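You operate a simulated robot arm through the tools that you are given. There is no shell and no other tool.

Carry out the task below with a simulated robot arm. There is one attempt and no reset: what you move stays moved.

Task
Strip the stand leg: slacken the green lever, hang the spring up, draw the clip, park the pivot peg.
Fine: the spring on its holder's free pegs, the peg in the free peg stand.

Only the result counts: the job must be done as asked and must still hold three seconds after the hand-in. Knocking over, shifting, dropping, spilling or breaking anything else fails it.

Robot
A 7-joint arm with a fingered hand on a trunk, on a base that drives. Base frame: it is fixed to the floor where the robot stands at the start and does not move with it; the origin is under the middle of the robot, x ahead of it, y to its left, z up. Readings come in mm, degrees, newtons and seconds.
Its first joint turns from -69.0 to 172.0 degrees. Places, roughly: black sleeve [-750, 2500, 250]; black spring [-500, 2250, 750]; blue pin [-1000, 2400, 700]; blue pivot peg [-750, 2000, 750]; blue sleeve [-750, 2500, 250]; corner peg stand on the low cart [-800, 2100, 600]; green lever [-700, 2400, 700]; green pin [-1100, 2600, 700]; orange clamp lever [-700, 2800, 700]; red pivot peg [-750, 2250, 750]; red sleeve [-750, 2250, 250]; silver spring [-750, 2250, 750]; spring holder on the low cart [-600, 2200, 700]; stand leg [-700, 2200, 700]; yellow clip [-800, 2400, 700]; yellow sleeve [-750, 2500, 250]. Payload 5 kg.
The tool frame sits at the grasp point between the pads (the TCP): z along the fingers, y along the line on which they close. The tips reach 32 mm beyond it. Largest opening 160 mm; the body of the gripper starts 89 mm behind the TCP. The gripper is a hand of 3 fingers: y runs from the thumb to the fingers, the wrist lies at [0, 0, -252] in the tool frame, and closing takes about 1.5 s.
Orientation is that of the tool frame in the base frame, as a unit quaternion [x, y, z, w]. With the fingers straight down and closing along the base's y, the tool's x points along the base's -x, its y along +y and its z along -z.

Tools
- The arm moves only by the tool move_arm. Its argument "deltas" is a list of rows, each an object of numbers (a shift or turn left out is 0, a gripper value left out holds the last): "tx", "ty", "tz": the shift along the base's x, y, z in mm; "wx", "wy", "wz": the turn, a rotation vector about the base's x, y, z in degrees; "fingers": the gripper command, from -1 (fully open) to 1 (shut), values between in proportion. In form: [{"tx": .., "ty": .., "tz": .., "wx": .., "wy": .., "wz": .., "fingers": ..}, ...]. A call has 1 to 20 rows; each row shifts and turns the commanded pose from where the row before left it. Each row takes 0.2 s and may step no farther than 50 mm and 8.6 degrees from the row before; otherwise, or with a gripper value out of range, the whole call is refused. A pose out of reach is approached as far as the arm can. The call stops where the force on the tool passes 40 N (or 10 N more than at its start, if that is more) or the arm is blocked; 0.2 s more then pass. Each finger travels about 108 mm/s and halts on what it meets, pressing with about 28 N; the grip force reading is that of the motor and also rises with nothing between the fingers. The clock runs only during rows and for 0.2 s after the last one: add rows that do not move to give the fingers time. The reply holds the time, the measured pose of the TCP, the force on the tool along the base axes, the opening and the grip force, in the units named above and with some noise, with the torque about the TCP (base axes, N m) and any sound that the robot's microphone picked up, and new pictures: "views" is both (left out), scene, wrist or none.
- Cameras (640 x 400 px; columns grow to the right, rows downward): "scene" is now at [141, -1.6, 1302.5]; the picture's right is [-0.03, -1.00, -0.00], its down [-0.45, 0.02, -0.89] and it looks along [0.89, -0.03, -0.45] (base axes); focal length 292 px, centre (320, 200). "wrist" rides on the gripper at [65, -4, -116] in the tool frame; the picture's right is [0.06, 1.00, 0.00], its down [-0.87, 0.05, -0.49] and it looks along [-0.49, 0.03, 0.87] (tool axes); focal length 261 px, centre (320, 200).
- lift_body(by): slides the trunk up (or, below 0, down) by that many mm; the arm and the scene camera ride with it, the base frame stays. It gives what a move gives, with no picture.
- base_move(legs): drives the robot by 1 to 6 legs, each [ahead, left, turn to the left] in mm, mm and degrees, along the robot's own axes; the way and the turn of a leg run together, so that a leg with both is an arc; at most 1500 mm and 180 degrees a leg. The arm and the cameras ride along, it lands a little off, and it stops where it bumps. It gives what a move gives, and a new picture of the scene camera.
- set_grasp(shape): the hand has 3 fingers and takes this shape, open, in about a second: jaw (thumb against the fingers, like two jaws); tri (thumb and two fingers); tip (a fingertip pinch); poke (one finger out to press); point (the index stretched); flat (the hand flat); cup (the hand cupped); fist (a fist). The gripper value then closes the fingers along that shape, each until it touches; the sizes above hold for jaw. It gives what a move gives, with no picture.
- pan_tilt(pan, tilt): turns the head with the scene camera to pan (to the left, within 86 degrees either way) and tilt (down, from -29 to 69), counted from straight ahead of the robot. It gives what a move gives, and a new picture of the scene camera.
- measure_at(camera, pixels): for up to 12 pixels [column, row] of the newest picture of that camera ("zoom" is the newest enlarged one), the place [x, y, z] in the base frame of the surface seen there, good to about 2 mm. It takes no simulated time.
- inspect(camera, box): a new picture of the part [left, top, right, bottom] of that camera's present view, enlarged. It takes no simulated time.
- close_job(): hands the job in; it is judged then, once.

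Open the gripper and draw the arm clear of the work before you hand the job in, unless the task says otherwise.

The tools are called after "Call:" as a command line: name --argument value ..., lists and objects as JSON in quotes. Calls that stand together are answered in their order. move_arm: Moves the arm, as the interface text tells. Its arguments: {"type":"object","properties":{"deltas":{"type":"array"},"views":{"type":"string","enum":["both","scene","wrist","none"]}},"required":["deltas"]} The other tools are called the same way: lift_body (by) slides the trunk up or down; set_grasp (shape) gives the hand a shape; base_move (legs) drives the base; pan_tilt (pan, tilt) turns the head that bears the scene camera; measure_at (camera, pixels) gives the place of the surface under pixels of a picture; inspect (camera, box) takes an enlarged picture of a part of a camera's view; close_job () hands the job in.

At the start:

```text
t: 0.0
eef_pos: [760.6, -246.3, 1003.0]
orientation: [0.0, 1.0, 0.0, 0.0]
force: [-0.2, 0.1, 0.0]
moment: [0.02, 0.01, 0.0]
width: 159.9
grip_force: 0.0
shape: jaw
trunk travel left (down, up): [-450.0, 490.0]
robot x, y, heading: [1.1, -2.0, -0.3]
head pan, tilt: [-2.0, 26.8]
```

scene: 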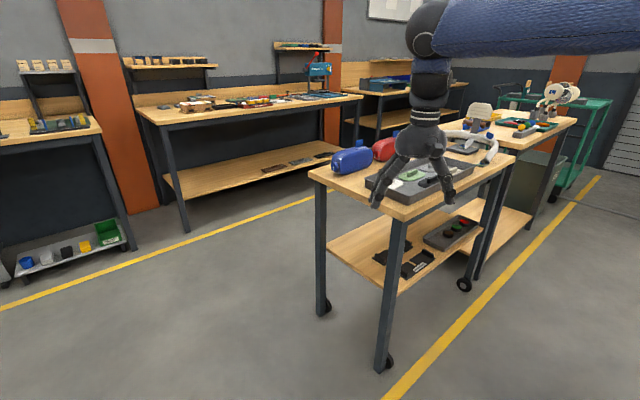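
wrist: 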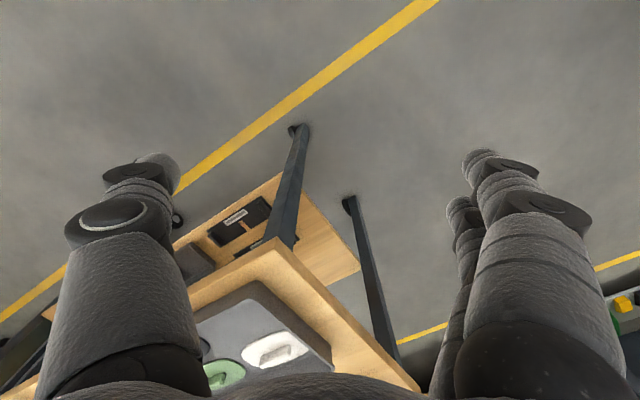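

The workpiece is given as around [-700, 2300, 700], which is behind and to the left of the robot and outside this picture. I'll turn the head left to look for it before driving.

Call:
pan_tilt --pan 86 --tilt 20

```text
t: 1.6
eef_pos: [761.7, -245.5, 1002.3]
orientation: [0.0, 1.0, 0.0, 0.001]
force: [0.2, 0.1, 0.3]
moment: [0.0, -0.03, 0.03]
width: 160.1
grip_force: 0.0
shape: jaw
trunk travel left (down, up): [-450.0, 490.0]
robot x, y, heading: [-1.7, -0.2, -0.2]
head pan, tilt: [85.9, 20.0]
```

scene: 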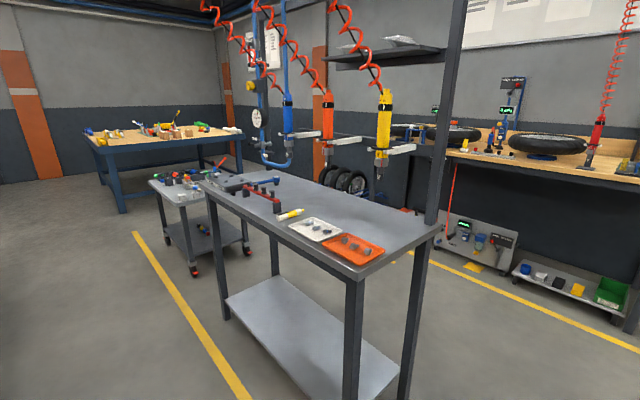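

A grey low cart shows around (195,195), behind a metal workbench. I'll zoom in on it.

Call:
inspect --camera "scene" --box '[130, 140, 290, 240]'

Call:
measure_at --camera "scene" --pixels '[[152, 180], [185, 203], [225, 160], [200, 182], [210, 190], [265, 178], [350, 276], [436, 226], [195, 268], [95, 145], [122, 205], [240, 130]]'

```text
4.00 times, centred on (210, 190) of scene
```

zoom: 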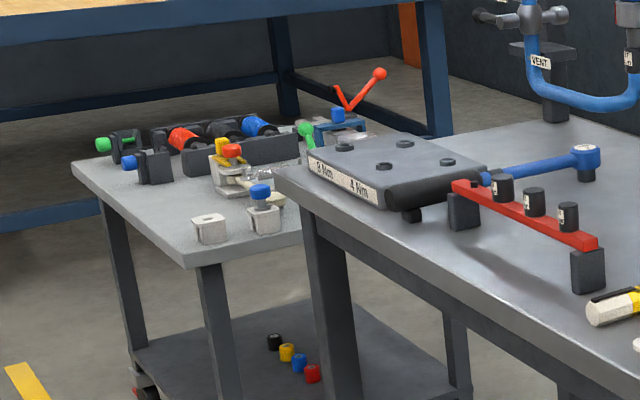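

```text
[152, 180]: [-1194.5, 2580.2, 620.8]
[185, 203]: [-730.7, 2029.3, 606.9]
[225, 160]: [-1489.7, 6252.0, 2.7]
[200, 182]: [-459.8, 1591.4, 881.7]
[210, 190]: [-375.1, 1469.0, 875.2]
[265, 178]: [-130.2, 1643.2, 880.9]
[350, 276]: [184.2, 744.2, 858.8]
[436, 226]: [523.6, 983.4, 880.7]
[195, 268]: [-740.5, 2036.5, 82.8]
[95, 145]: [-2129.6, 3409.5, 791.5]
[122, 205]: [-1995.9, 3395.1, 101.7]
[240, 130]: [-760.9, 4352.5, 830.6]
```

The cart's near edge runs from (-730,2030) to (-1194,2580) at z≈610, and the bench lies between it and me. I'll check what is to my right and behind before driving.

Call:
pan_tilt --pan -86 --tilt 25

```text
t: 4.2
eef_pos: [761.6, -246.5, 1002.7]
orientation: [0.0, 1.0, 0.0, 0.0]
force: [0.0, -0.7, 0.1]
moment: [-0.01, -0.03, -0.03]
width: 160.2
grip_force: 0.1
shape: jaw
trunk travel left (down, up): [-450.0, 490.0]
robot x, y, heading: [-0.4, 0.3, -0.1]
head pan, tilt: [-85.9, 25.0]
```

scene: 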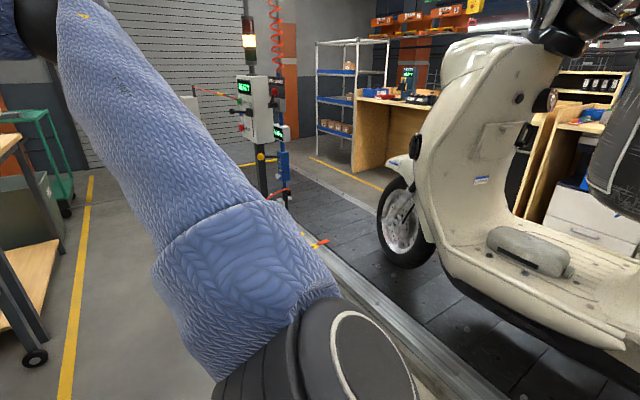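

A scooter stands to my right. I'll measure it and the rail so I can keep clear, and work out where the arm's elbow is.

Call:
measure_at --camera "scene" --pixels '[[620, 360], [460, 360], [400, 240], [530, 260], [600, 150], [480, 70], [620, 100], [250, 250], [150, 150], [330, 350], [100, 60], [280, 300]]'

```text
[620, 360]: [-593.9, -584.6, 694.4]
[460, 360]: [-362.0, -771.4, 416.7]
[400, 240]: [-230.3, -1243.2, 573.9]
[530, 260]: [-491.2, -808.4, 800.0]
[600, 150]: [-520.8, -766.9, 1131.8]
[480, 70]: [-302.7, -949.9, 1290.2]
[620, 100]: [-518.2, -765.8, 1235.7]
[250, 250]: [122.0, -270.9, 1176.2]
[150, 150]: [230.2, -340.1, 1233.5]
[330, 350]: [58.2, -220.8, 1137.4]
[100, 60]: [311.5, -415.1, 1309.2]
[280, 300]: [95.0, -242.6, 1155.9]
```

The scooter is about 0.6–0.9 m to the right-rear and the bench is to the left. I'll pull the arm in before turning so its sweep stays small.

Call:
move_arm --deltas '[{"tz": 40}, {"tx": -20, "tz": 40}, {"tx": -40, "tz": 20}, {"tx": -40}, {"tx": -40}, {"tx": -40}, {"tx": -40}, {"tx": -30}, {}]' --views "none"

Call:
pan_tilt --pan 86 --tilt 35

```text
t: 6.2
eef_pos: [509.3, -247.4, 1100.6]
orientation: [0.0, 1.0, 0.0, -0.001]
force: [0.2, -0.2, -0.4]
moment: [0.0, -0.02, -0.03]
width: 160.0
grip_force: 0.1
shape: jaw
trunk travel left (down, up): [-450.0, 490.0]
robot x, y, heading: [-0.3, -2.6, -0.3]
head pan, tilt: [-85.9, 25.0]
```

```text
t: 8.8
eef_pos: [509.3, -248.0, 1101.4]
orientation: [0.0, 1.0, 0.001, 0.0]
force: [0.7, 0.0, 0.7]
moment: [-0.01, 0.01, -0.02]
width: 159.7
grip_force: 0.1
shape: jaw
trunk travel left (down, up): [-450.0, 490.0]
robot x, y, heading: [-3.6, -0.7, -0.1]
head pan, tilt: [85.9, 35.0]
```

scene: 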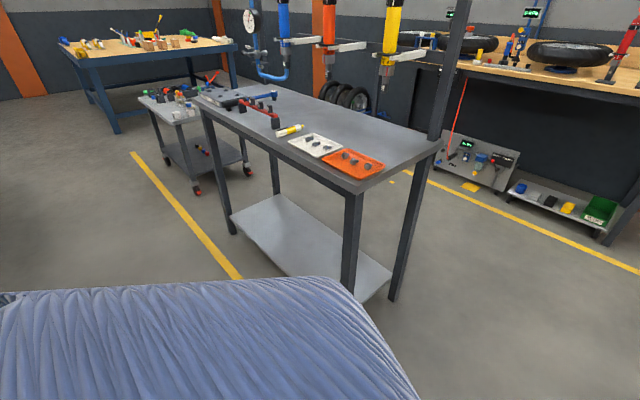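

The nearest bench corner is about 766 mm from me and the hand now reaches about 650 mm at z≥1068, so I can turn in place. I'll turn left 80° and look along the route.

Call:
base_move --legs '[[0, 0, 80]]'

Call:
pan_tilt --pan 60 --tilt 25

```text
t: 12.6
eef_pos: [345.7, 448.3, 1100.7]
orientation: [-0.63, 0.777, 0.0, 0.0]
force: [-0.7, 0.4, -0.3]
moment: [0.02, -0.04, 0.0]
width: 159.9
grip_force: 0.0
shape: jaw
trunk travel left (down, up): [-450.0, 490.0]
robot x, y, heading: [1.7, 0.6, 78.5]
head pan, tilt: [85.9, 35.0]
```

scene: 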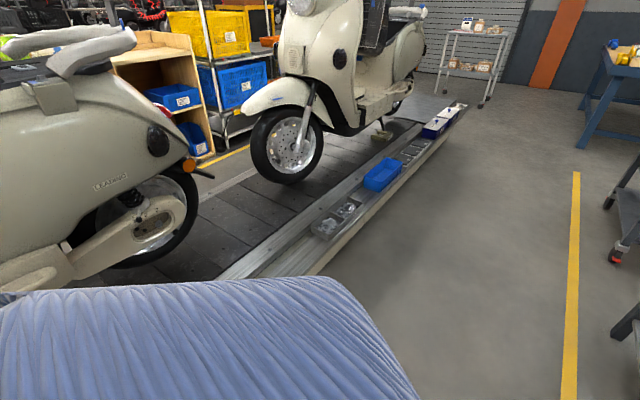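

```text
t: 13.5
eef_pos: [344.7, 448.0, 1101.2]
orientation: [-0.631, 0.776, 0.001, 0.0]
force: [0.0, 0.2, 0.7]
moment: [-0.02, 0.0, -0.03]
width: 160.0
grip_force: 0.0
shape: jaw
trunk travel left (down, up): [-450.0, 490.0]
robot x, y, heading: [0.5, -3.6, 78.4]
head pan, tilt: [60.0, 25.0]
```

scene: 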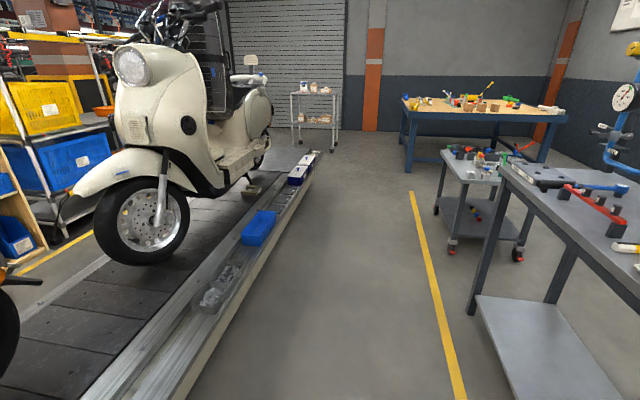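

A floor lane runs between the assembly-line rail on the left and the bench and cart on the right. I'll measure its bounds.

Call:
measure_at --camera "scene" --pixels '[[180, 395], [250, 290], [300, 195], [412, 195], [455, 370], [452, 248], [517, 258], [436, 210], [470, 310], [443, 152], [467, 183], [408, 168]]'

Call:
inspect --camera "scene" --box '[420, 130, 560, 218]'

```text
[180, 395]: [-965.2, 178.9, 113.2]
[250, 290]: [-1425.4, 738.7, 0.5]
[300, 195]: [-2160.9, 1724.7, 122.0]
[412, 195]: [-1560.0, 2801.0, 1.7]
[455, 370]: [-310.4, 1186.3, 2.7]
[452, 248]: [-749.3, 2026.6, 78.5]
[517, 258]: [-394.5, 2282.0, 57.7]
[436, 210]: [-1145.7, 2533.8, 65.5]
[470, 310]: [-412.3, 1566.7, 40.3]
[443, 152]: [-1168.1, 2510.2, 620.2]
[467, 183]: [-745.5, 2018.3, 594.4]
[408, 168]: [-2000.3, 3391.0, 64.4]
```

```text
4.55 times, centred on (490, 174) of scene
```

zoom: 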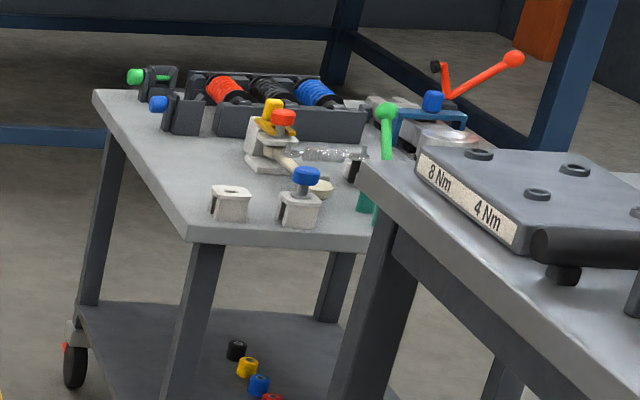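

The lane is about 1.2 m wide, with the bench edge 620 mm on one side and the rail 620 mm on the other. I'll turn to face along it at heading ~130° and drive ahead.

Call:
base_move --legs '[[0, 0, 51.5], [1400, 0, 0]]'

Call:
pan_tilt --pan -45 --tilt 35

```text
t: 22.9
eef_pos: [-1089.1, 1629.7, 1100.5]
orientation: [0.912, -0.41, 0.001, 0.0]
force: [0.0, 1.0, 0.7]
moment: [-0.03, 0.0, 0.03]
width: 159.9
grip_force: 0.0
shape: jaw
trunk travel left (down, up): [-450.0, 490.0]
robot x, y, heading: [-934.7, 1084.1, 131.4]
head pan, tilt: [60.0, 25.0]
```

scene: 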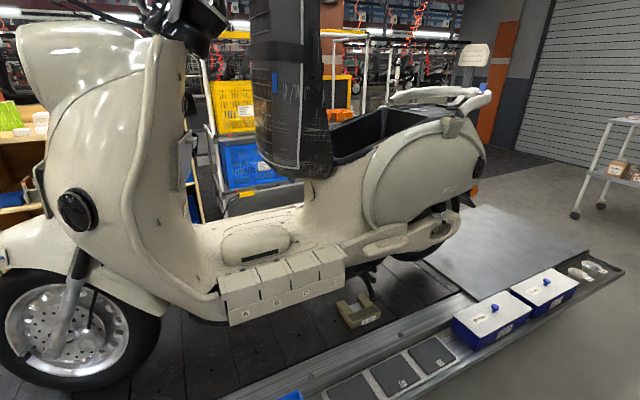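

```text
t: 24.7
eef_pos: [-1088.6, 1630.3, 1100.3]
orientation: [0.912, -0.409, 0.0, 0.0]
force: [0.1, 0.1, -0.5]
moment: [0.01, -0.02, 0.0]
width: 159.9
grip_force: 0.0
shape: jaw
trunk travel left (down, up): [-450.0, 490.0]
robot x, y, heading: [-934.5, 1084.6, 131.9]
head pan, tilt: [-45.0, 35.0]
```

scene: 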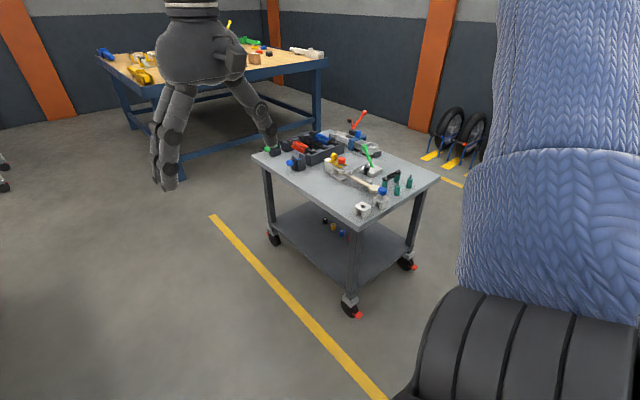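

The whole cart is now in view around (345,190). I'll zoom in to identify the parts.

Call:
inspect --camera "scene" --box '[240, 100, 450, 231]'

Call:
measure_at --camera "scene" --pixels '[[356, 219], [438, 178], [253, 155], [365, 135], [362, 204], [381, 197], [335, 162], [362, 113], [300, 148], [365, 148], [330, 225], [345, 300]]'

```text
3.05 times, centred on (345, 166) of scene
```

zoom: 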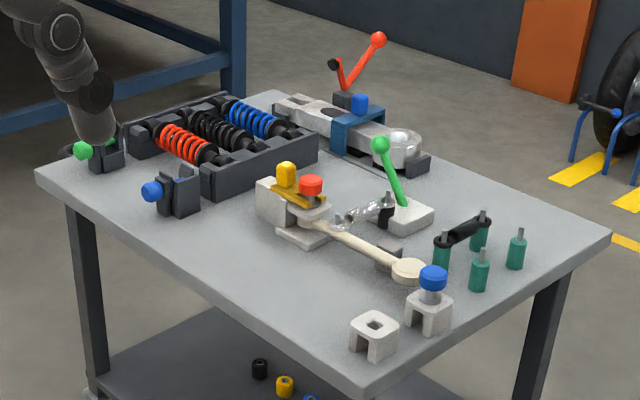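

```text
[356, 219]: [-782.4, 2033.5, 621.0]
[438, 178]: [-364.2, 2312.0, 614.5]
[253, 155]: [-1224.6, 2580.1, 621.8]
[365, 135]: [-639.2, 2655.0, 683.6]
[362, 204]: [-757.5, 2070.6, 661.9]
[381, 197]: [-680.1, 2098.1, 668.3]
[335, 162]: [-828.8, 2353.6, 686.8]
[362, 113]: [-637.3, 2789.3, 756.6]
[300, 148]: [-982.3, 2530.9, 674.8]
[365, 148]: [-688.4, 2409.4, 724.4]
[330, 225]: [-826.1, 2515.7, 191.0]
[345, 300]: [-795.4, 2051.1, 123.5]
```

The layout is clear. The stand leg has the red peg, yellow clip and silver spring, with the green lever beside it. The green pegs have the black spring on two of them, and the corner stand is empty. I'll drive alongside the cart's long edge and turn to face it.

Call:
base_move --legs '[[755, 0, 0], [0, -200, 0], [0, 0, -92]]'

Call:
pan_tilt --pan 0 --tilt 45

```text
t: 33.9
eef_pos: [-746.3, 1934.3, 1101.9]
orientation: [-0.358, 0.934, 0.0, 0.0]
force: [0.4, -0.1, 0.1]
moment: [0.01, 0.03, 0.0]
width: 159.8
grip_force: 0.0
shape: jaw
trunk travel left (down, up): [-450.0, 490.0]
robot x, y, heading: [-1287.8, 1775.6, 41.8]
head pan, tilt: [-45.0, 35.0]
```

scene: 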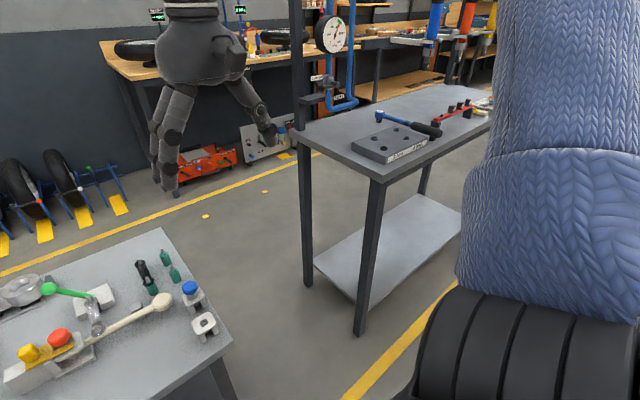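

```text
t: 35.0
eef_pos: [-745.9, 1933.5, 1099.7]
orientation: [-0.357, 0.934, 0.0, 0.0]
force: [-0.3, 0.2, -0.1]
moment: [0.03, 0.01, 0.02]
width: 160.1
grip_force: 0.0
shape: jaw
trunk travel left (down, up): [-450.0, 490.0]
robot x, y, heading: [-1291.0, 1774.6, 41.6]
head pan, tilt: [0.0, 45.0]
```

scene: 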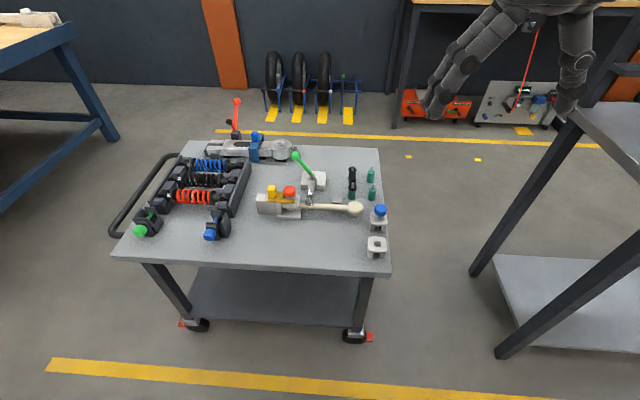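

The cart is now square in front of me. I'll zoom in on the stand leg and measure its parts.

Call:
inspect --camera "scene" --box '[240, 135, 400, 265]'

Call:
measure_at --camera "scene" --pixels '[[388, 272], [115, 257], [380, 149], [272, 190], [290, 191], [296, 156], [316, 180], [356, 208], [372, 175], [372, 190], [352, 183], [377, 247]]'

```text
3.08 times, centred on (320, 200) of scene
```

zoom: 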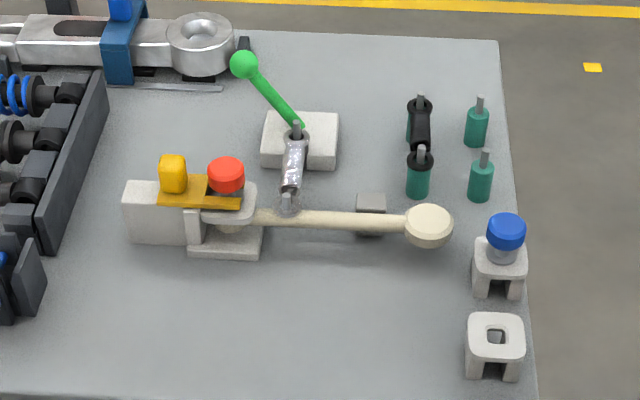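

```text
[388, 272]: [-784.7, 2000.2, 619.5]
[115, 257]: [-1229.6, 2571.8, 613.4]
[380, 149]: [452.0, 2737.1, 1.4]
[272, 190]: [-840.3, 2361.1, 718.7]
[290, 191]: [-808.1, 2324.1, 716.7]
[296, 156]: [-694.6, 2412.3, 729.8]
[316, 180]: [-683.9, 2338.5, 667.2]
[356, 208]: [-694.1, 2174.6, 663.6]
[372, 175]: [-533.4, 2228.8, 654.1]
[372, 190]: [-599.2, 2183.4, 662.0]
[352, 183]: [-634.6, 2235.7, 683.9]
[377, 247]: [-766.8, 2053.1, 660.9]
```

I'll bring the hand over the cart, staying well above the parts, to get a close look from the wrist camera. Then I'll lower the trunk a little.

Call:
move_arm --deltas '[{"tx": -5, "ty": 25}, {"tx": -10, "ty": 45}, {"tx": -10, "ty": 45}, {"tx": -10, "ty": 45}, {"tx": -10, "ty": 45}, {"tx": -10, "ty": 35}, {}]' --views "none"

Call:
lift_body --by -150

Call:
move_arm --deltas '[{}]' --views "both"

```text
t: 36.6
eef_pos: [-804.7, 2171.3, 1099.4]
orientation: [-0.357, 0.934, 0.0, -0.001]
force: [0.2, 0.1, 0.3]
moment: [0.0, 0.02, -0.03]
width: 159.8
grip_force: 0.1
shape: jaw
trunk travel left (down, up): [-450.0, 490.0]
robot x, y, heading: [-1293.8, 1777.9, 41.9]
head pan, tilt: [0.0, 45.0]
```

```text
t: 38.3
eef_pos: [-804.0, 2172.2, 948.8]
orientation: [-0.357, 0.934, 0.0, 0.001]
force: [0.7, -0.5, -0.7]
moment: [-0.02, -0.01, -0.03]
width: 159.7
grip_force: 0.1
shape: jaw
trunk travel left (down, up): [-300.0, 640.0]
robot x, y, heading: [-1292.5, 1780.2, 41.7]
head pan, tilt: [0.0, 45.0]
```

```text
t: 38.7
eef_pos: [-804.5, 2171.7, 951.0]
orientation: [-0.357, 0.934, 0.0, 0.0]
force: [0.4, 0.7, 0.7]
moment: [-0.01, -0.01, -0.01]
width: 159.7
grip_force: 0.0
shape: jaw
trunk travel left (down, up): [-300.0, 640.0]
robot x, y, heading: [-1291.7, 1776.2, 42.0]
head pan, tilt: [0.0, 45.0]
```

scene: 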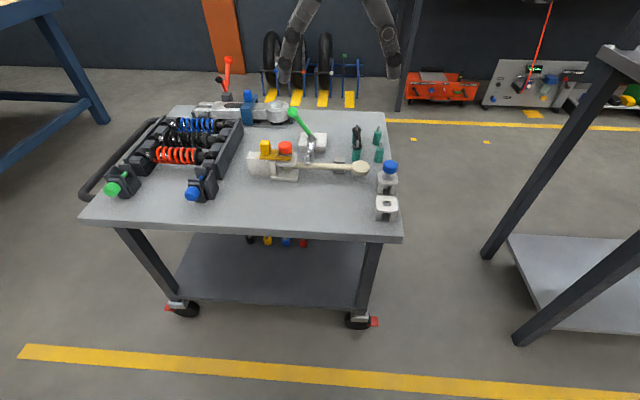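
wrist: 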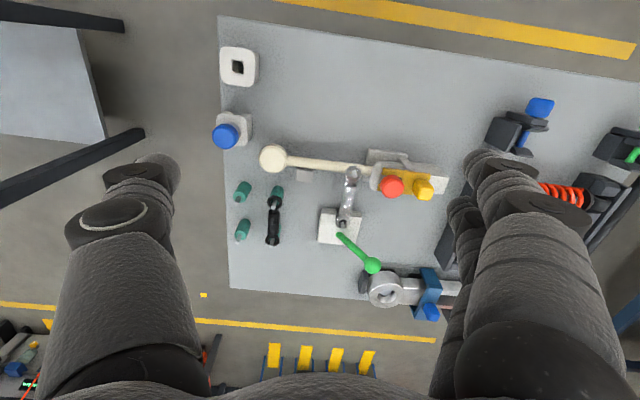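

The wrist camera has a good top view of the leg, rotated 180° relative to the scene. I'll zoom in on it.

Call:
inspect --camera "wrist" --box '[250, 120, 470, 300]'

Call:
inspect --camera "scene" --box '[235, 95, 405, 225]'

```text
2.22 times, centred on (360, 210) of wrist
```

zoom: 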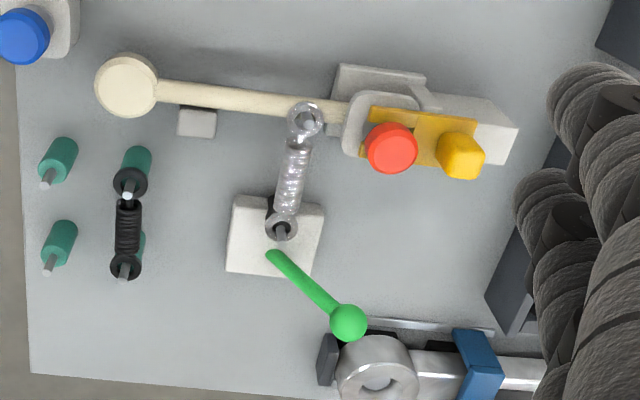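

```text
3.08 times, centred on (320, 160) of scene
```

zoom: 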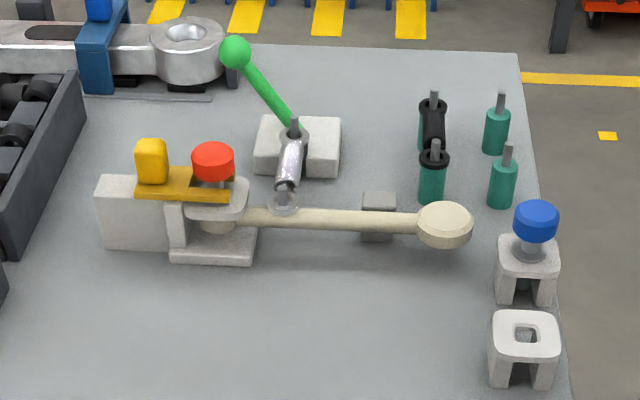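

I'll measure the key features in the scene zoom: peg, clip, leg, spring ends, lever, holder pegs and stands.

Call:
measure_at --camera "zoom" --pixels '[[213, 158], [151, 158], [195, 188], [330, 218], [284, 202], [290, 165], [294, 122], [235, 52], [265, 92], [286, 118], [320, 135], [265, 150]]'

Call:
measure_at --camera "zoom" --pixels '[[497, 125], [502, 185], [500, 98], [508, 150], [433, 105], [436, 148], [432, 130], [525, 330], [505, 325], [536, 220], [524, 262], [443, 222]]'

```text
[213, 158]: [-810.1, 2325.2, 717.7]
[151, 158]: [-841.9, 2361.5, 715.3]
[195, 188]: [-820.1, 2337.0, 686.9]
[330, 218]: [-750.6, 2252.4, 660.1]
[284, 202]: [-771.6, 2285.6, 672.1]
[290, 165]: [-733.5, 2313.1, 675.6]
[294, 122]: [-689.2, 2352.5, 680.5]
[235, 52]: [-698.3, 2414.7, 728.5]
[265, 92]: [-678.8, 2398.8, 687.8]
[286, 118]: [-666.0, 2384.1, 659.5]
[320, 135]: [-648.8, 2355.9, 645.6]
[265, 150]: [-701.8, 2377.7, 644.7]
```

```text
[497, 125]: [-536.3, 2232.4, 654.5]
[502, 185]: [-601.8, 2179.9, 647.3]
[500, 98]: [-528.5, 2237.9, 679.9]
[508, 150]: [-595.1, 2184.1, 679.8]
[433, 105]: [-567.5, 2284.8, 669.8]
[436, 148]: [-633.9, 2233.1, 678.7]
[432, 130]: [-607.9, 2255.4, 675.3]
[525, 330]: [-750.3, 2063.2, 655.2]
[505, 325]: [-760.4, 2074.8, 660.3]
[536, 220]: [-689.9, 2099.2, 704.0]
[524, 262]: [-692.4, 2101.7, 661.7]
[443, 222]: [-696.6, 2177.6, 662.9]
```

The silver spring runs from the leg pin at about (-772,2286) to a post at about (-687,2352), so it is stretched to about 107 mm. The free holder pegs are about 86 mm apart. I'll go lower for a close look at the lever.

Call:
lift_body --by -100

Call:
move_arm --deltas '[{"tx": 15, "ty": 10, "tz": -10}, {"tx": 15, "ty": 10, "tz": -10}, {}]' --views "both"

Call:
inspect --camera "wrist" --box '[220, 100, 460, 300]'

```text
t: 40.1
eef_pos: [-804.3, 2172.5, 849.8]
orientation: [-0.357, 0.934, 0.0, -0.001]
force: [0.0, -0.2, 0.0]
moment: [0.01, -0.04, -0.04]
width: 159.9
grip_force: 0.1
shape: jaw
trunk travel left (down, up): [-200.0, 740.0]
robot x, y, heading: [-1290.4, 1776.8, 41.9]
head pan, tilt: [0.0, 45.0]
```

```text
t: 40.9
eef_pos: [-774.4, 2190.5, 831.1]
orientation: [-0.358, 0.934, 0.0, 0.0]
force: [-0.2, 0.1, 0.7]
moment: [-0.01, 0.0, 0.02]
width: 159.8
grip_force: 0.1
shape: jaw
trunk travel left (down, up): [-200.0, 740.0]
robot x, y, heading: [-1295.3, 1780.9, 42.1]
head pan, tilt: [0.0, 45.0]
```

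scene: 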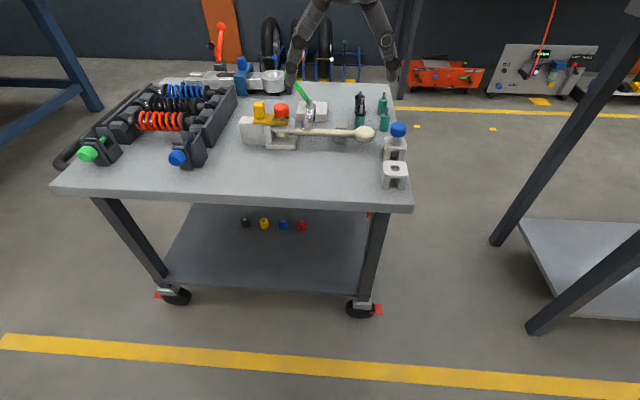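
wrist: 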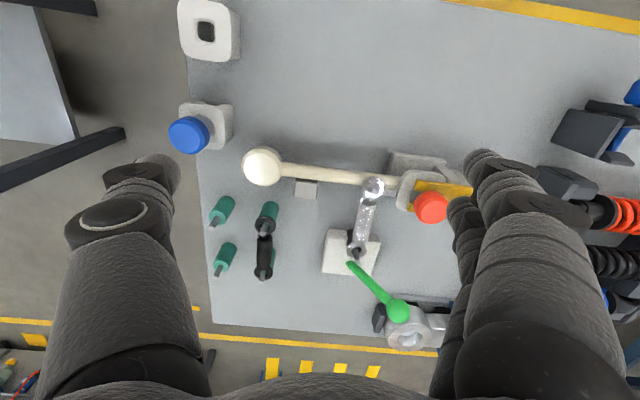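

```text
2.00 times, centred on (340, 200) of wrist
```

zoom: 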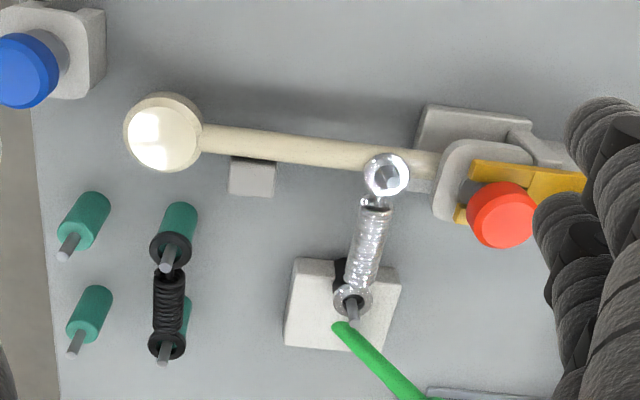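

I need to know how the lever pivots, so I'll zoom the scene camera on the lever block.

Call:
inspect --camera "scene" --box '[265, 70, 355, 150]'

Call:
inspect --camera "wrist" --box '[310, 165, 430, 325]'

```text
5.00 times, centred on (310, 110) of scene
```

zoom: 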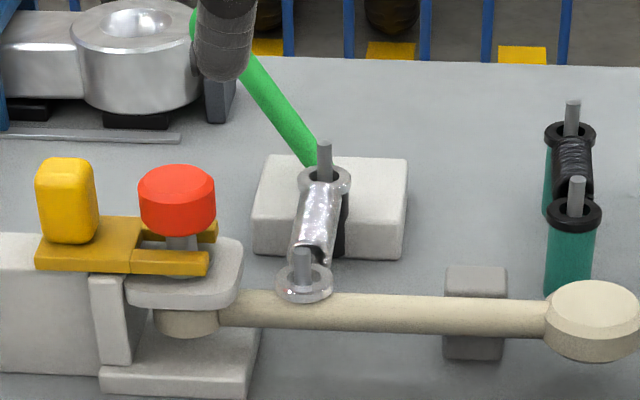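

```text
2.50 times, centred on (370, 245) of wrist
```

zoom: 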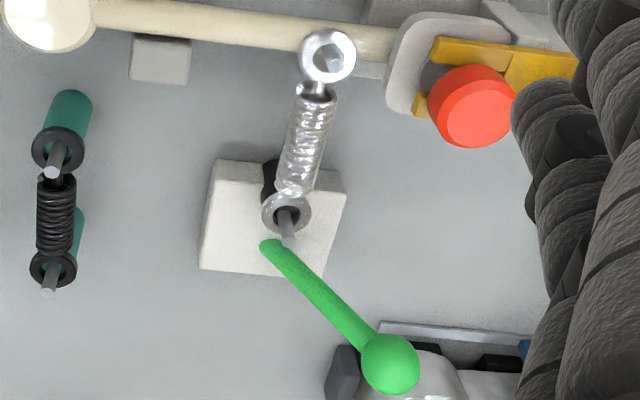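

The spring loop sits on a post with a black sleeve, and the green lever rises from the same block leaning to the robot's left. I'll measure the lever and spring details from this wrist close-up.

Call:
measure_at --camera "zoom" --pixels '[[390, 363], [405, 350], [375, 375], [330, 305], [300, 275], [268, 245], [288, 238], [270, 215], [304, 212], [310, 55], [345, 55], [305, 140]]'

Call:
measure_at --camera "zoom" --pixels '[[270, 180], [215, 265], [330, 275], [325, 175], [228, 165], [285, 212], [328, 60], [470, 105], [435, 120], [470, 48], [415, 105], [340, 370]]'

```text
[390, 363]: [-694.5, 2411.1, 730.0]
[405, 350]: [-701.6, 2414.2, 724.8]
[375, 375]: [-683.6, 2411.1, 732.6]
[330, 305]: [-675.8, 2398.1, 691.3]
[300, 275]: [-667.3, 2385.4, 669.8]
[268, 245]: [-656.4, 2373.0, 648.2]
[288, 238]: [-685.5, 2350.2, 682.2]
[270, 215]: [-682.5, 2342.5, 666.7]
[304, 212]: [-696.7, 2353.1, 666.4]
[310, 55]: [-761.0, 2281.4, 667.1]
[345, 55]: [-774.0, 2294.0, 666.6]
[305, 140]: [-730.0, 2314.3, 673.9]
```

```text
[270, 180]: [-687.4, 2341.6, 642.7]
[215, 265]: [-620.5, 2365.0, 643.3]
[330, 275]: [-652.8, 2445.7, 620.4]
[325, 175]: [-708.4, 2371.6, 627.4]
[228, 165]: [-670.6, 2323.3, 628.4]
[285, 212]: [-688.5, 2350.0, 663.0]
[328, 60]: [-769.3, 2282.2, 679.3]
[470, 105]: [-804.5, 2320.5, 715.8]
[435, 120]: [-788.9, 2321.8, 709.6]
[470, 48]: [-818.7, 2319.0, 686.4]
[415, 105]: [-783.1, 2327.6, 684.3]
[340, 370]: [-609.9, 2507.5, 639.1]
```

The lever base is at about (-656,2373,648) and the knob at about (-690,2415,722), so the lever leans along the cart's long axis. I'll check the clearances around the knob, namely the ring fixture and the spring rack, before touching it.

Call:
measure_at --camera "wrist" --pixels '[[410, 335], [393, 325], [378, 318], [440, 325], [430, 208], [470, 190], [425, 170], [400, 165], [450, 185]]'

Call:
measure_at --camera "scene" --pixels '[[272, 78], [230, 92], [222, 105], [243, 65], [222, 30], [160, 122], [258, 108], [282, 110]]'

```text
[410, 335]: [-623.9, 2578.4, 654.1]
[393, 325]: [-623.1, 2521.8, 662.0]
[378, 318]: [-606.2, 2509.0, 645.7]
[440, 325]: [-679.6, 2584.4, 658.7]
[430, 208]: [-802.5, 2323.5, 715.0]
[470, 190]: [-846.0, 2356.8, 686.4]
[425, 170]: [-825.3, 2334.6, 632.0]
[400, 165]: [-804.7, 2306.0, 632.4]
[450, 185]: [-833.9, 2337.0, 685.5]
```

```text
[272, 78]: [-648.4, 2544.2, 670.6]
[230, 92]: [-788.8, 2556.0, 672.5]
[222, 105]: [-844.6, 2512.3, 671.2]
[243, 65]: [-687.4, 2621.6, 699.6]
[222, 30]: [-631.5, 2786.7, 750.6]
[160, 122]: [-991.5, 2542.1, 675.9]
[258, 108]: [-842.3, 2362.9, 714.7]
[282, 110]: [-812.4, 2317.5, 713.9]
```

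Everything near the knob tops out at or below about 675 mm except the knob itself. I'll shut the fingers into a pusher, align with the cart axis, and come down on the far-left side of the knob to test-push it gently.

Call:
move_arm --deltas '[{"fingers": 1, "wz": -4}, {"tx": 8, "ty": 45}, {"tx": 8, "ty": 45}, {"tx": 8, "ty": 45}, {"tx": 8, "ty": 45}, {"tx": 8, "ty": 45}, {"tx": 9, "ty": 45}, {}, {}]' --views "both"

```text
t: 42.9
eef_pos: [-726.6, 2462.2, 829.6]
orientation: [-0.324, 0.946, 0.001, 0.0]
force: [0.4, -0.3, 0.4]
moment: [0.04, 0.01, 0.01]
width: 0.0
grip_force: 28.0
shape: jaw
trunk travel left (down, up): [-200.0, 740.0]
robot x, y, heading: [-1288.2, 1777.6, 41.9]
head pan, tilt: [0.0, 45.0]
```

scene: 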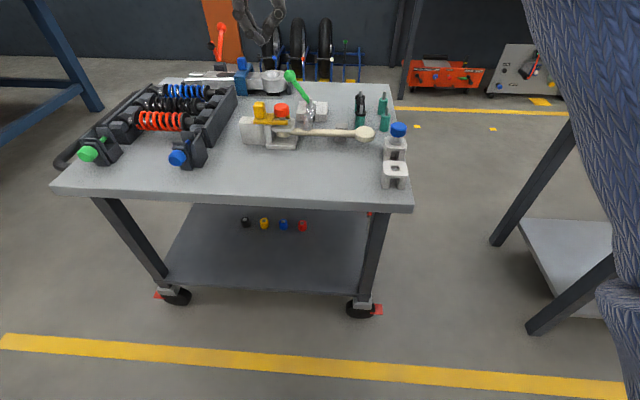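
wrist: 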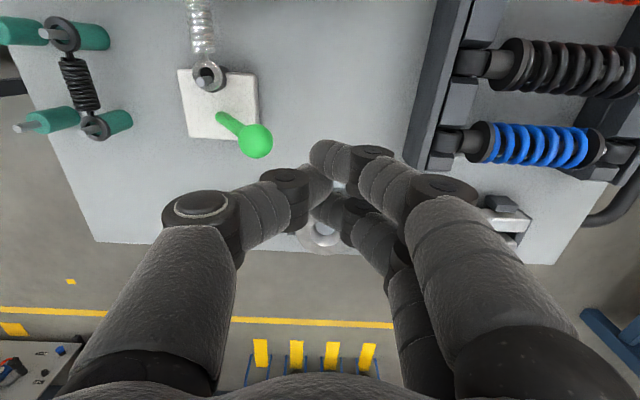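

The closed fingers are beside the knob, which shows at (255,140) in the wrist view. I'll lower so the tips sit just below knob height.

Call:
move_arm --deltas '[{"tz": -30}, {"tz": -30}, {"tz": -25}, {}]' --views "both"

Call:
inspect --camera "scene" --box '[230, 50, 350, 140]'

```text
t: 43.9
eef_pos: [-724.7, 2460.0, 743.2]
orientation: [-0.325, 0.946, 0.0, 0.0]
force: [-0.6, 0.2, 0.4]
moment: [0.03, 0.01, 0.0]
width: 0.0
grip_force: 28.1
shape: jaw
trunk travel left (down, up): [-200.0, 740.0]
robot x, y, heading: [-1290.3, 1776.9, 41.9]
head pan, tilt: [0.0, 45.0]
```

scene: 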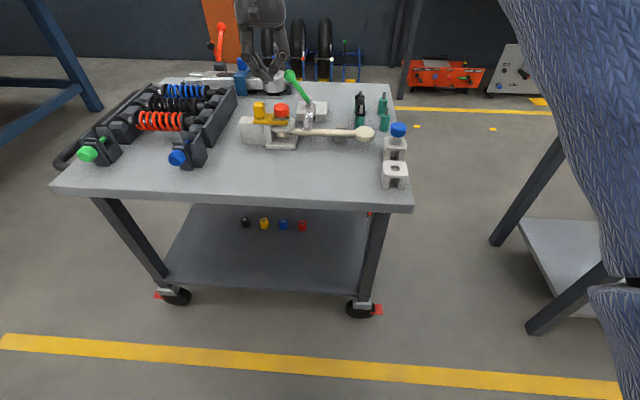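
wrist: 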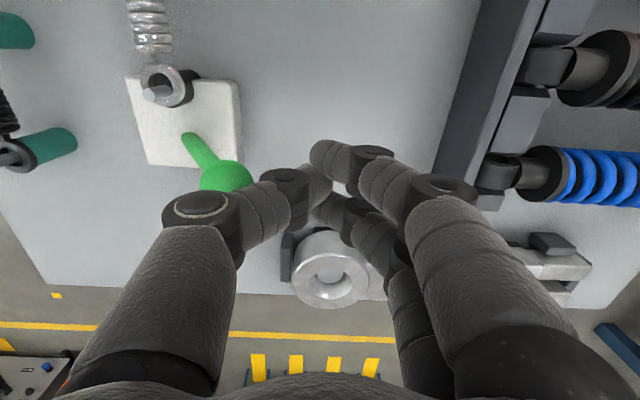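

```text
4.44 times, centred on (290, 95) of scene
```

zoom: 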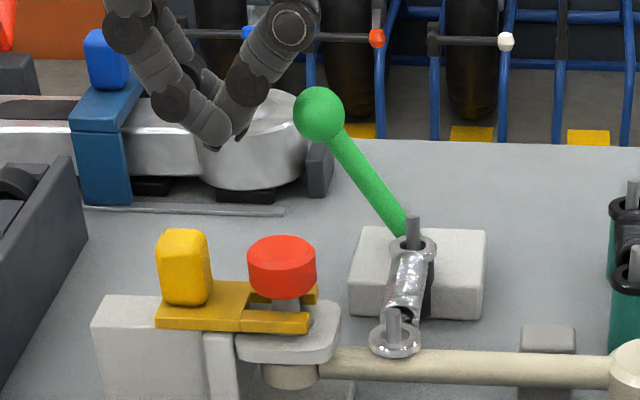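

The tips are about 45 mm left of the knob, with the thumb side facing it. I'll push right (-d) in small steps and watch the force.

Call:
move_arm --deltas '[{"tx": 6.1, "ty": -7.9}, {"tx": 6.1, "ty": -7.9}, {"tx": 3.1, "ty": -3.9}, {"tx": 3.1, "ty": -3.9}, {}]' --views "both"

```text
t: 45.1
eef_pos: [-708.0, 2441.1, 745.2]
orientation: [-0.326, 0.945, 0.001, 0.0]
force: [-7.7, 14.7, 13.0]
moment: [0.04, -0.04, 0.08]
width: 0.1
grip_force: 27.9
shape: jaw
trunk travel left (down, up): [-200.0, 740.0]
robot x, y, heading: [-1288.7, 1777.6, 42.0]
head pan, tilt: [0.0, 45.0]
```

scene: 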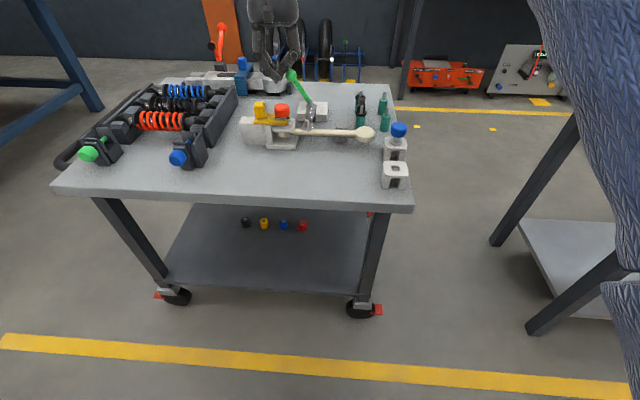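
wrist: 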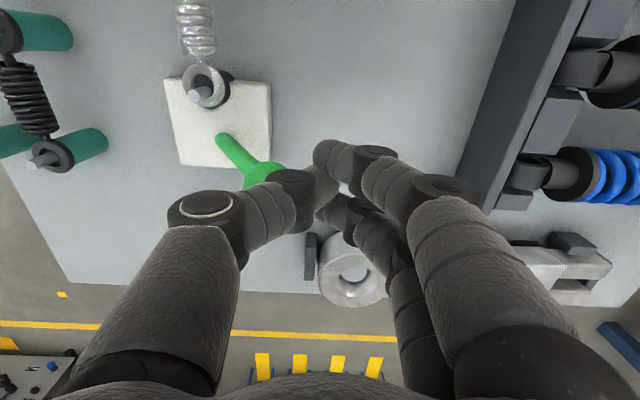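

Contact is made at about 16 N against -d and 13 N upward. I'll check whether the lever has moved.

Call:
inspect --camera "scene" --box '[230, 50, 350, 140]'

Call:
measure_at --camera "wrist" --pixels '[[262, 172], [245, 155], [235, 148], [220, 137]]'

```text
4.44 times, centred on (290, 95) of scene
```

zoom: 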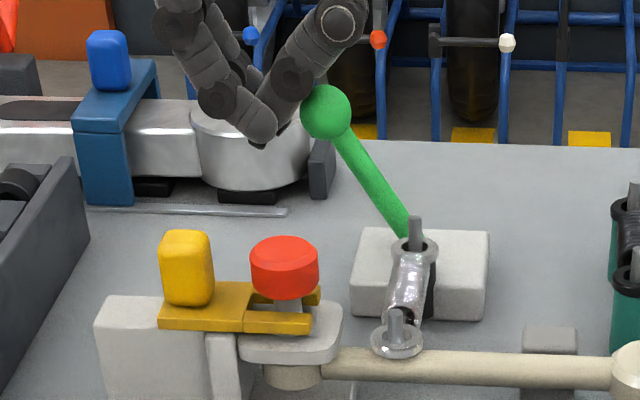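

```text
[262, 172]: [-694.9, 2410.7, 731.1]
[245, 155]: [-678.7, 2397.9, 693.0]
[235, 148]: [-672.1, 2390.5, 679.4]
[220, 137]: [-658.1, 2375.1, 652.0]
```

The knob seems to have shifted a few mm relative to the post, at (-90,-120) from it versus (-95,-117) before. I'll push a bit more in the same direction.

Call:
move_arm --deltas '[{"tx": 3.1, "ty": -3.9}, {"tx": 3.1, "ty": -3.9}, {}]' --views "none"

Call:
inspect --camera "scene" --box '[230, 50, 350, 140]'

```text
t: 45.9
eef_pos: [-702.5, 2431.9, 747.7]
orientation: [-0.325, 0.946, 0.001, 0.001]
force: [-14.0, 20.8, 30.5]
moment: [-0.01, -0.15, 0.1]
width: 0.0
grip_force: 28.0
shape: jaw
trunk travel left (down, up): [-200.0, 740.0]
robot x, y, heading: [-1291.0, 1779.7, 42.0]
head pan, tilt: [0.0, 45.0]
```

```text
4.44 times, centred on (290, 95) of scene
```

zoom: 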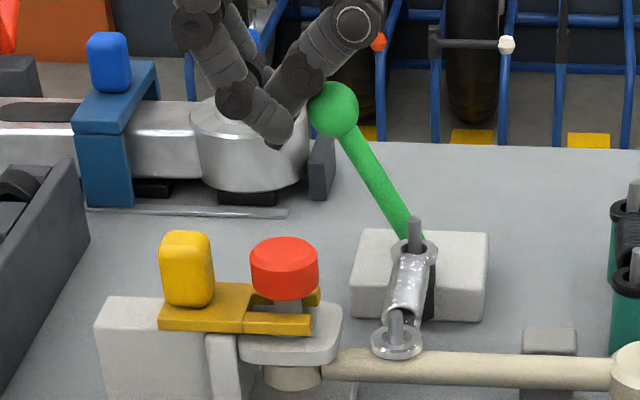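

The knob moved right and up, so the lever hinges about the horizontal m-axis. The sloped thumb is mostly pressing it down, though. I'll back off, open the hand partway, and use the upright pads of the two fingers to push it instead.

Call:
move_arm --deltas '[{"tx": -9, "ty": 12}, {"tx": -9, "ty": 12, "tz": 20}, {"tz": 45}, {"tz": 40, "fingers": -0.2}, {"tx": 20, "ty": -26, "fingers": -0.2}, {"tx": 20, "ty": -26}, {"tx": 13, "ty": -17}, {}, {}]' --views "both"

```text
t: 47.9
eef_pos: [-666.1, 2384.4, 850.0]
orientation: [-0.324, 0.946, 0.0, 0.0]
force: [0.1, -0.9, 0.4]
moment: [0.0, -0.01, 0.0]
width: 95.5
grip_force: 0.1
shape: jaw
trunk travel left (down, up): [-200.0, 740.0]
robot x, y, heading: [-1291.9, 1777.8, 42.0]
head pan, tilt: [0.0, 45.0]
```

scene: 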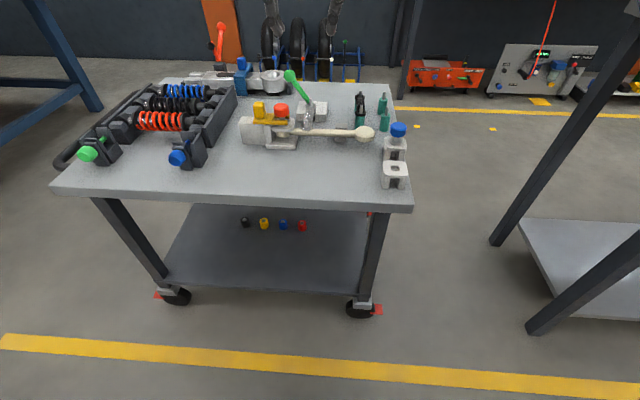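
wrist: 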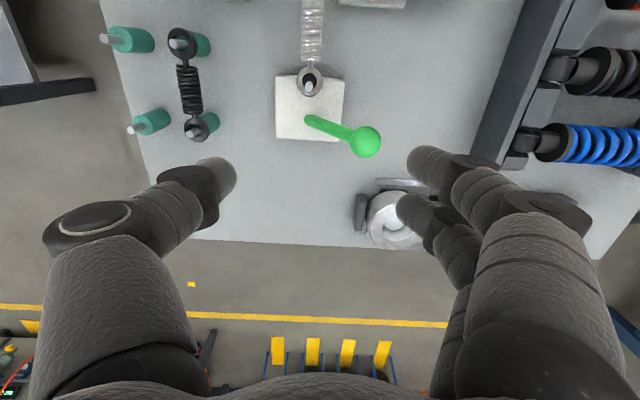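

The fingers are now spread around the lever. I'll measure where the knob rests to see whether it stayed or sprang back.

Call:
measure_at --camera "wrist" --pixels '[[366, 142], [355, 130], [378, 142], [362, 155], [312, 118], [310, 88]]'

Call:
inspect --camera "scene" --box '[230, 50, 350, 140]'

```text
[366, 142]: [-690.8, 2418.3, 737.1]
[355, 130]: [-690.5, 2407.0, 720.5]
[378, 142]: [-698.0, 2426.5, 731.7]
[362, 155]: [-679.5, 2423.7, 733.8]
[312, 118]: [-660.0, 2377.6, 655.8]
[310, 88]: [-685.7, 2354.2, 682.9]
```

```text
4.44 times, centred on (290, 95) of scene
```

zoom: 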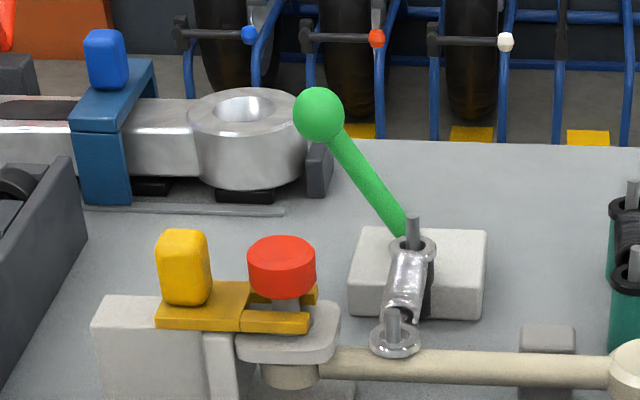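

The lever sprang back to its start position, so it's probably over-centre and must be pushed past the middle. I'll shift 15 mm left, lower the open fingers around the knob and push right with the two-finger side.

Call:
move_arm --deltas '[{"tx": -10, "ty": 13}, {"tz": -40}, {"tz": -40}, {"tz": -32}, {}]' --views "both"

```text
t: 49.1
eef_pos: [-676.7, 2399.6, 737.0]
orientation: [-0.325, 0.946, 0.0, 0.0]
force: [0.7, -0.5, -0.5]
moment: [0.01, 0.04, 0.02]
width: 95.6
grip_force: 0.1
shape: jaw
trunk travel left (down, up): [-200.0, 740.0]
robot x, y, heading: [-1291.7, 1775.1, 42.0]
head pan, tilt: [0.0, 45.0]
```

scene: 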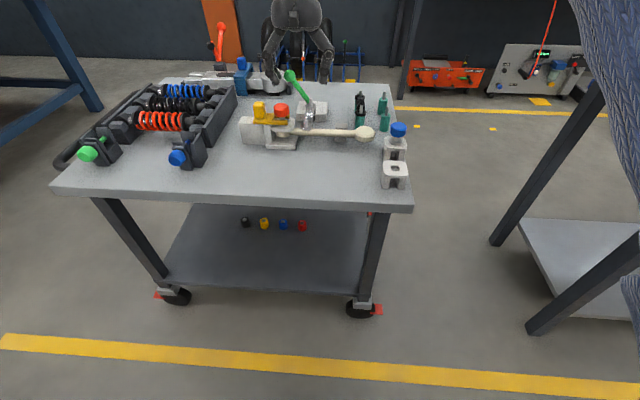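
wrist: 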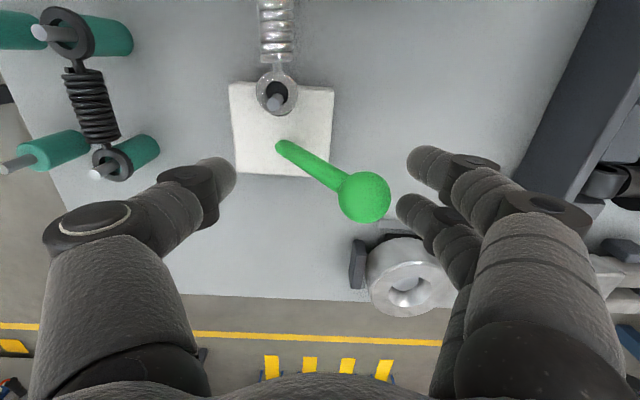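

The knob is inside the open hand next to the two fingers. Now I push right in steps.

Call:
move_arm --deltas '[{"tx": 6.1, "ty": -7.9}, {"tx": 6.1, "ty": -7.9}, {"tx": 6.1, "ty": -7.9}, {"tx": 6.1, "ty": -7.9}, {}]' --views "both"

Call:
inspect --camera "scene" --box '[230, 50, 350, 140]'

```text
t: 50.3
eef_pos: [-650.4, 2367.6, 737.5]
orientation: [-0.325, 0.946, 0.0, -0.001]
force: [-7.6, 7.8, 5.6]
moment: [0.39, 0.32, 0.08]
width: 103.1
grip_force: 0.0
shape: jaw
trunk travel left (down, up): [-200.0, 740.0]
robot x, y, heading: [-1289.7, 1775.5, 41.8]
head pan, tilt: [0.0, 45.0]
```

scene: 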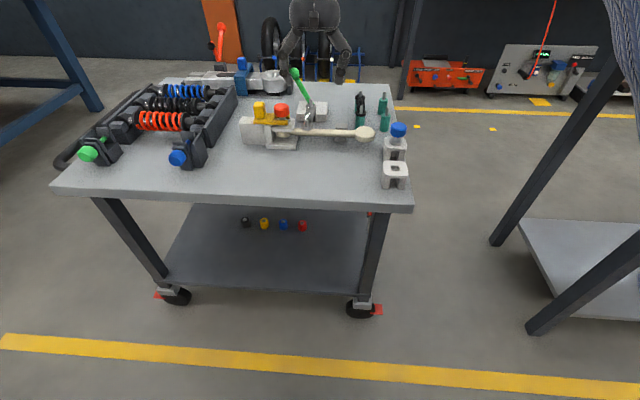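
wrist: 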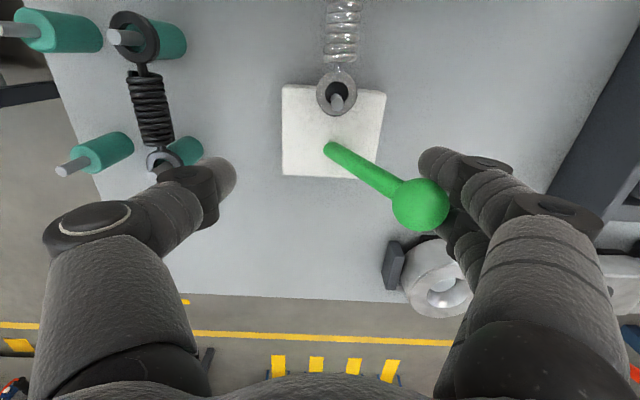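

```text
4.44 times, centred on (290, 95) of scene
```

zoom: 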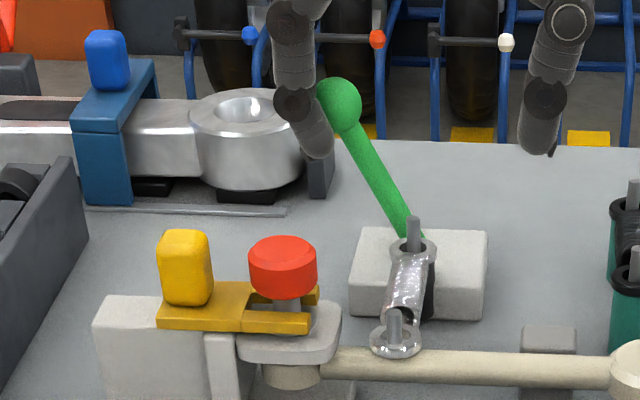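

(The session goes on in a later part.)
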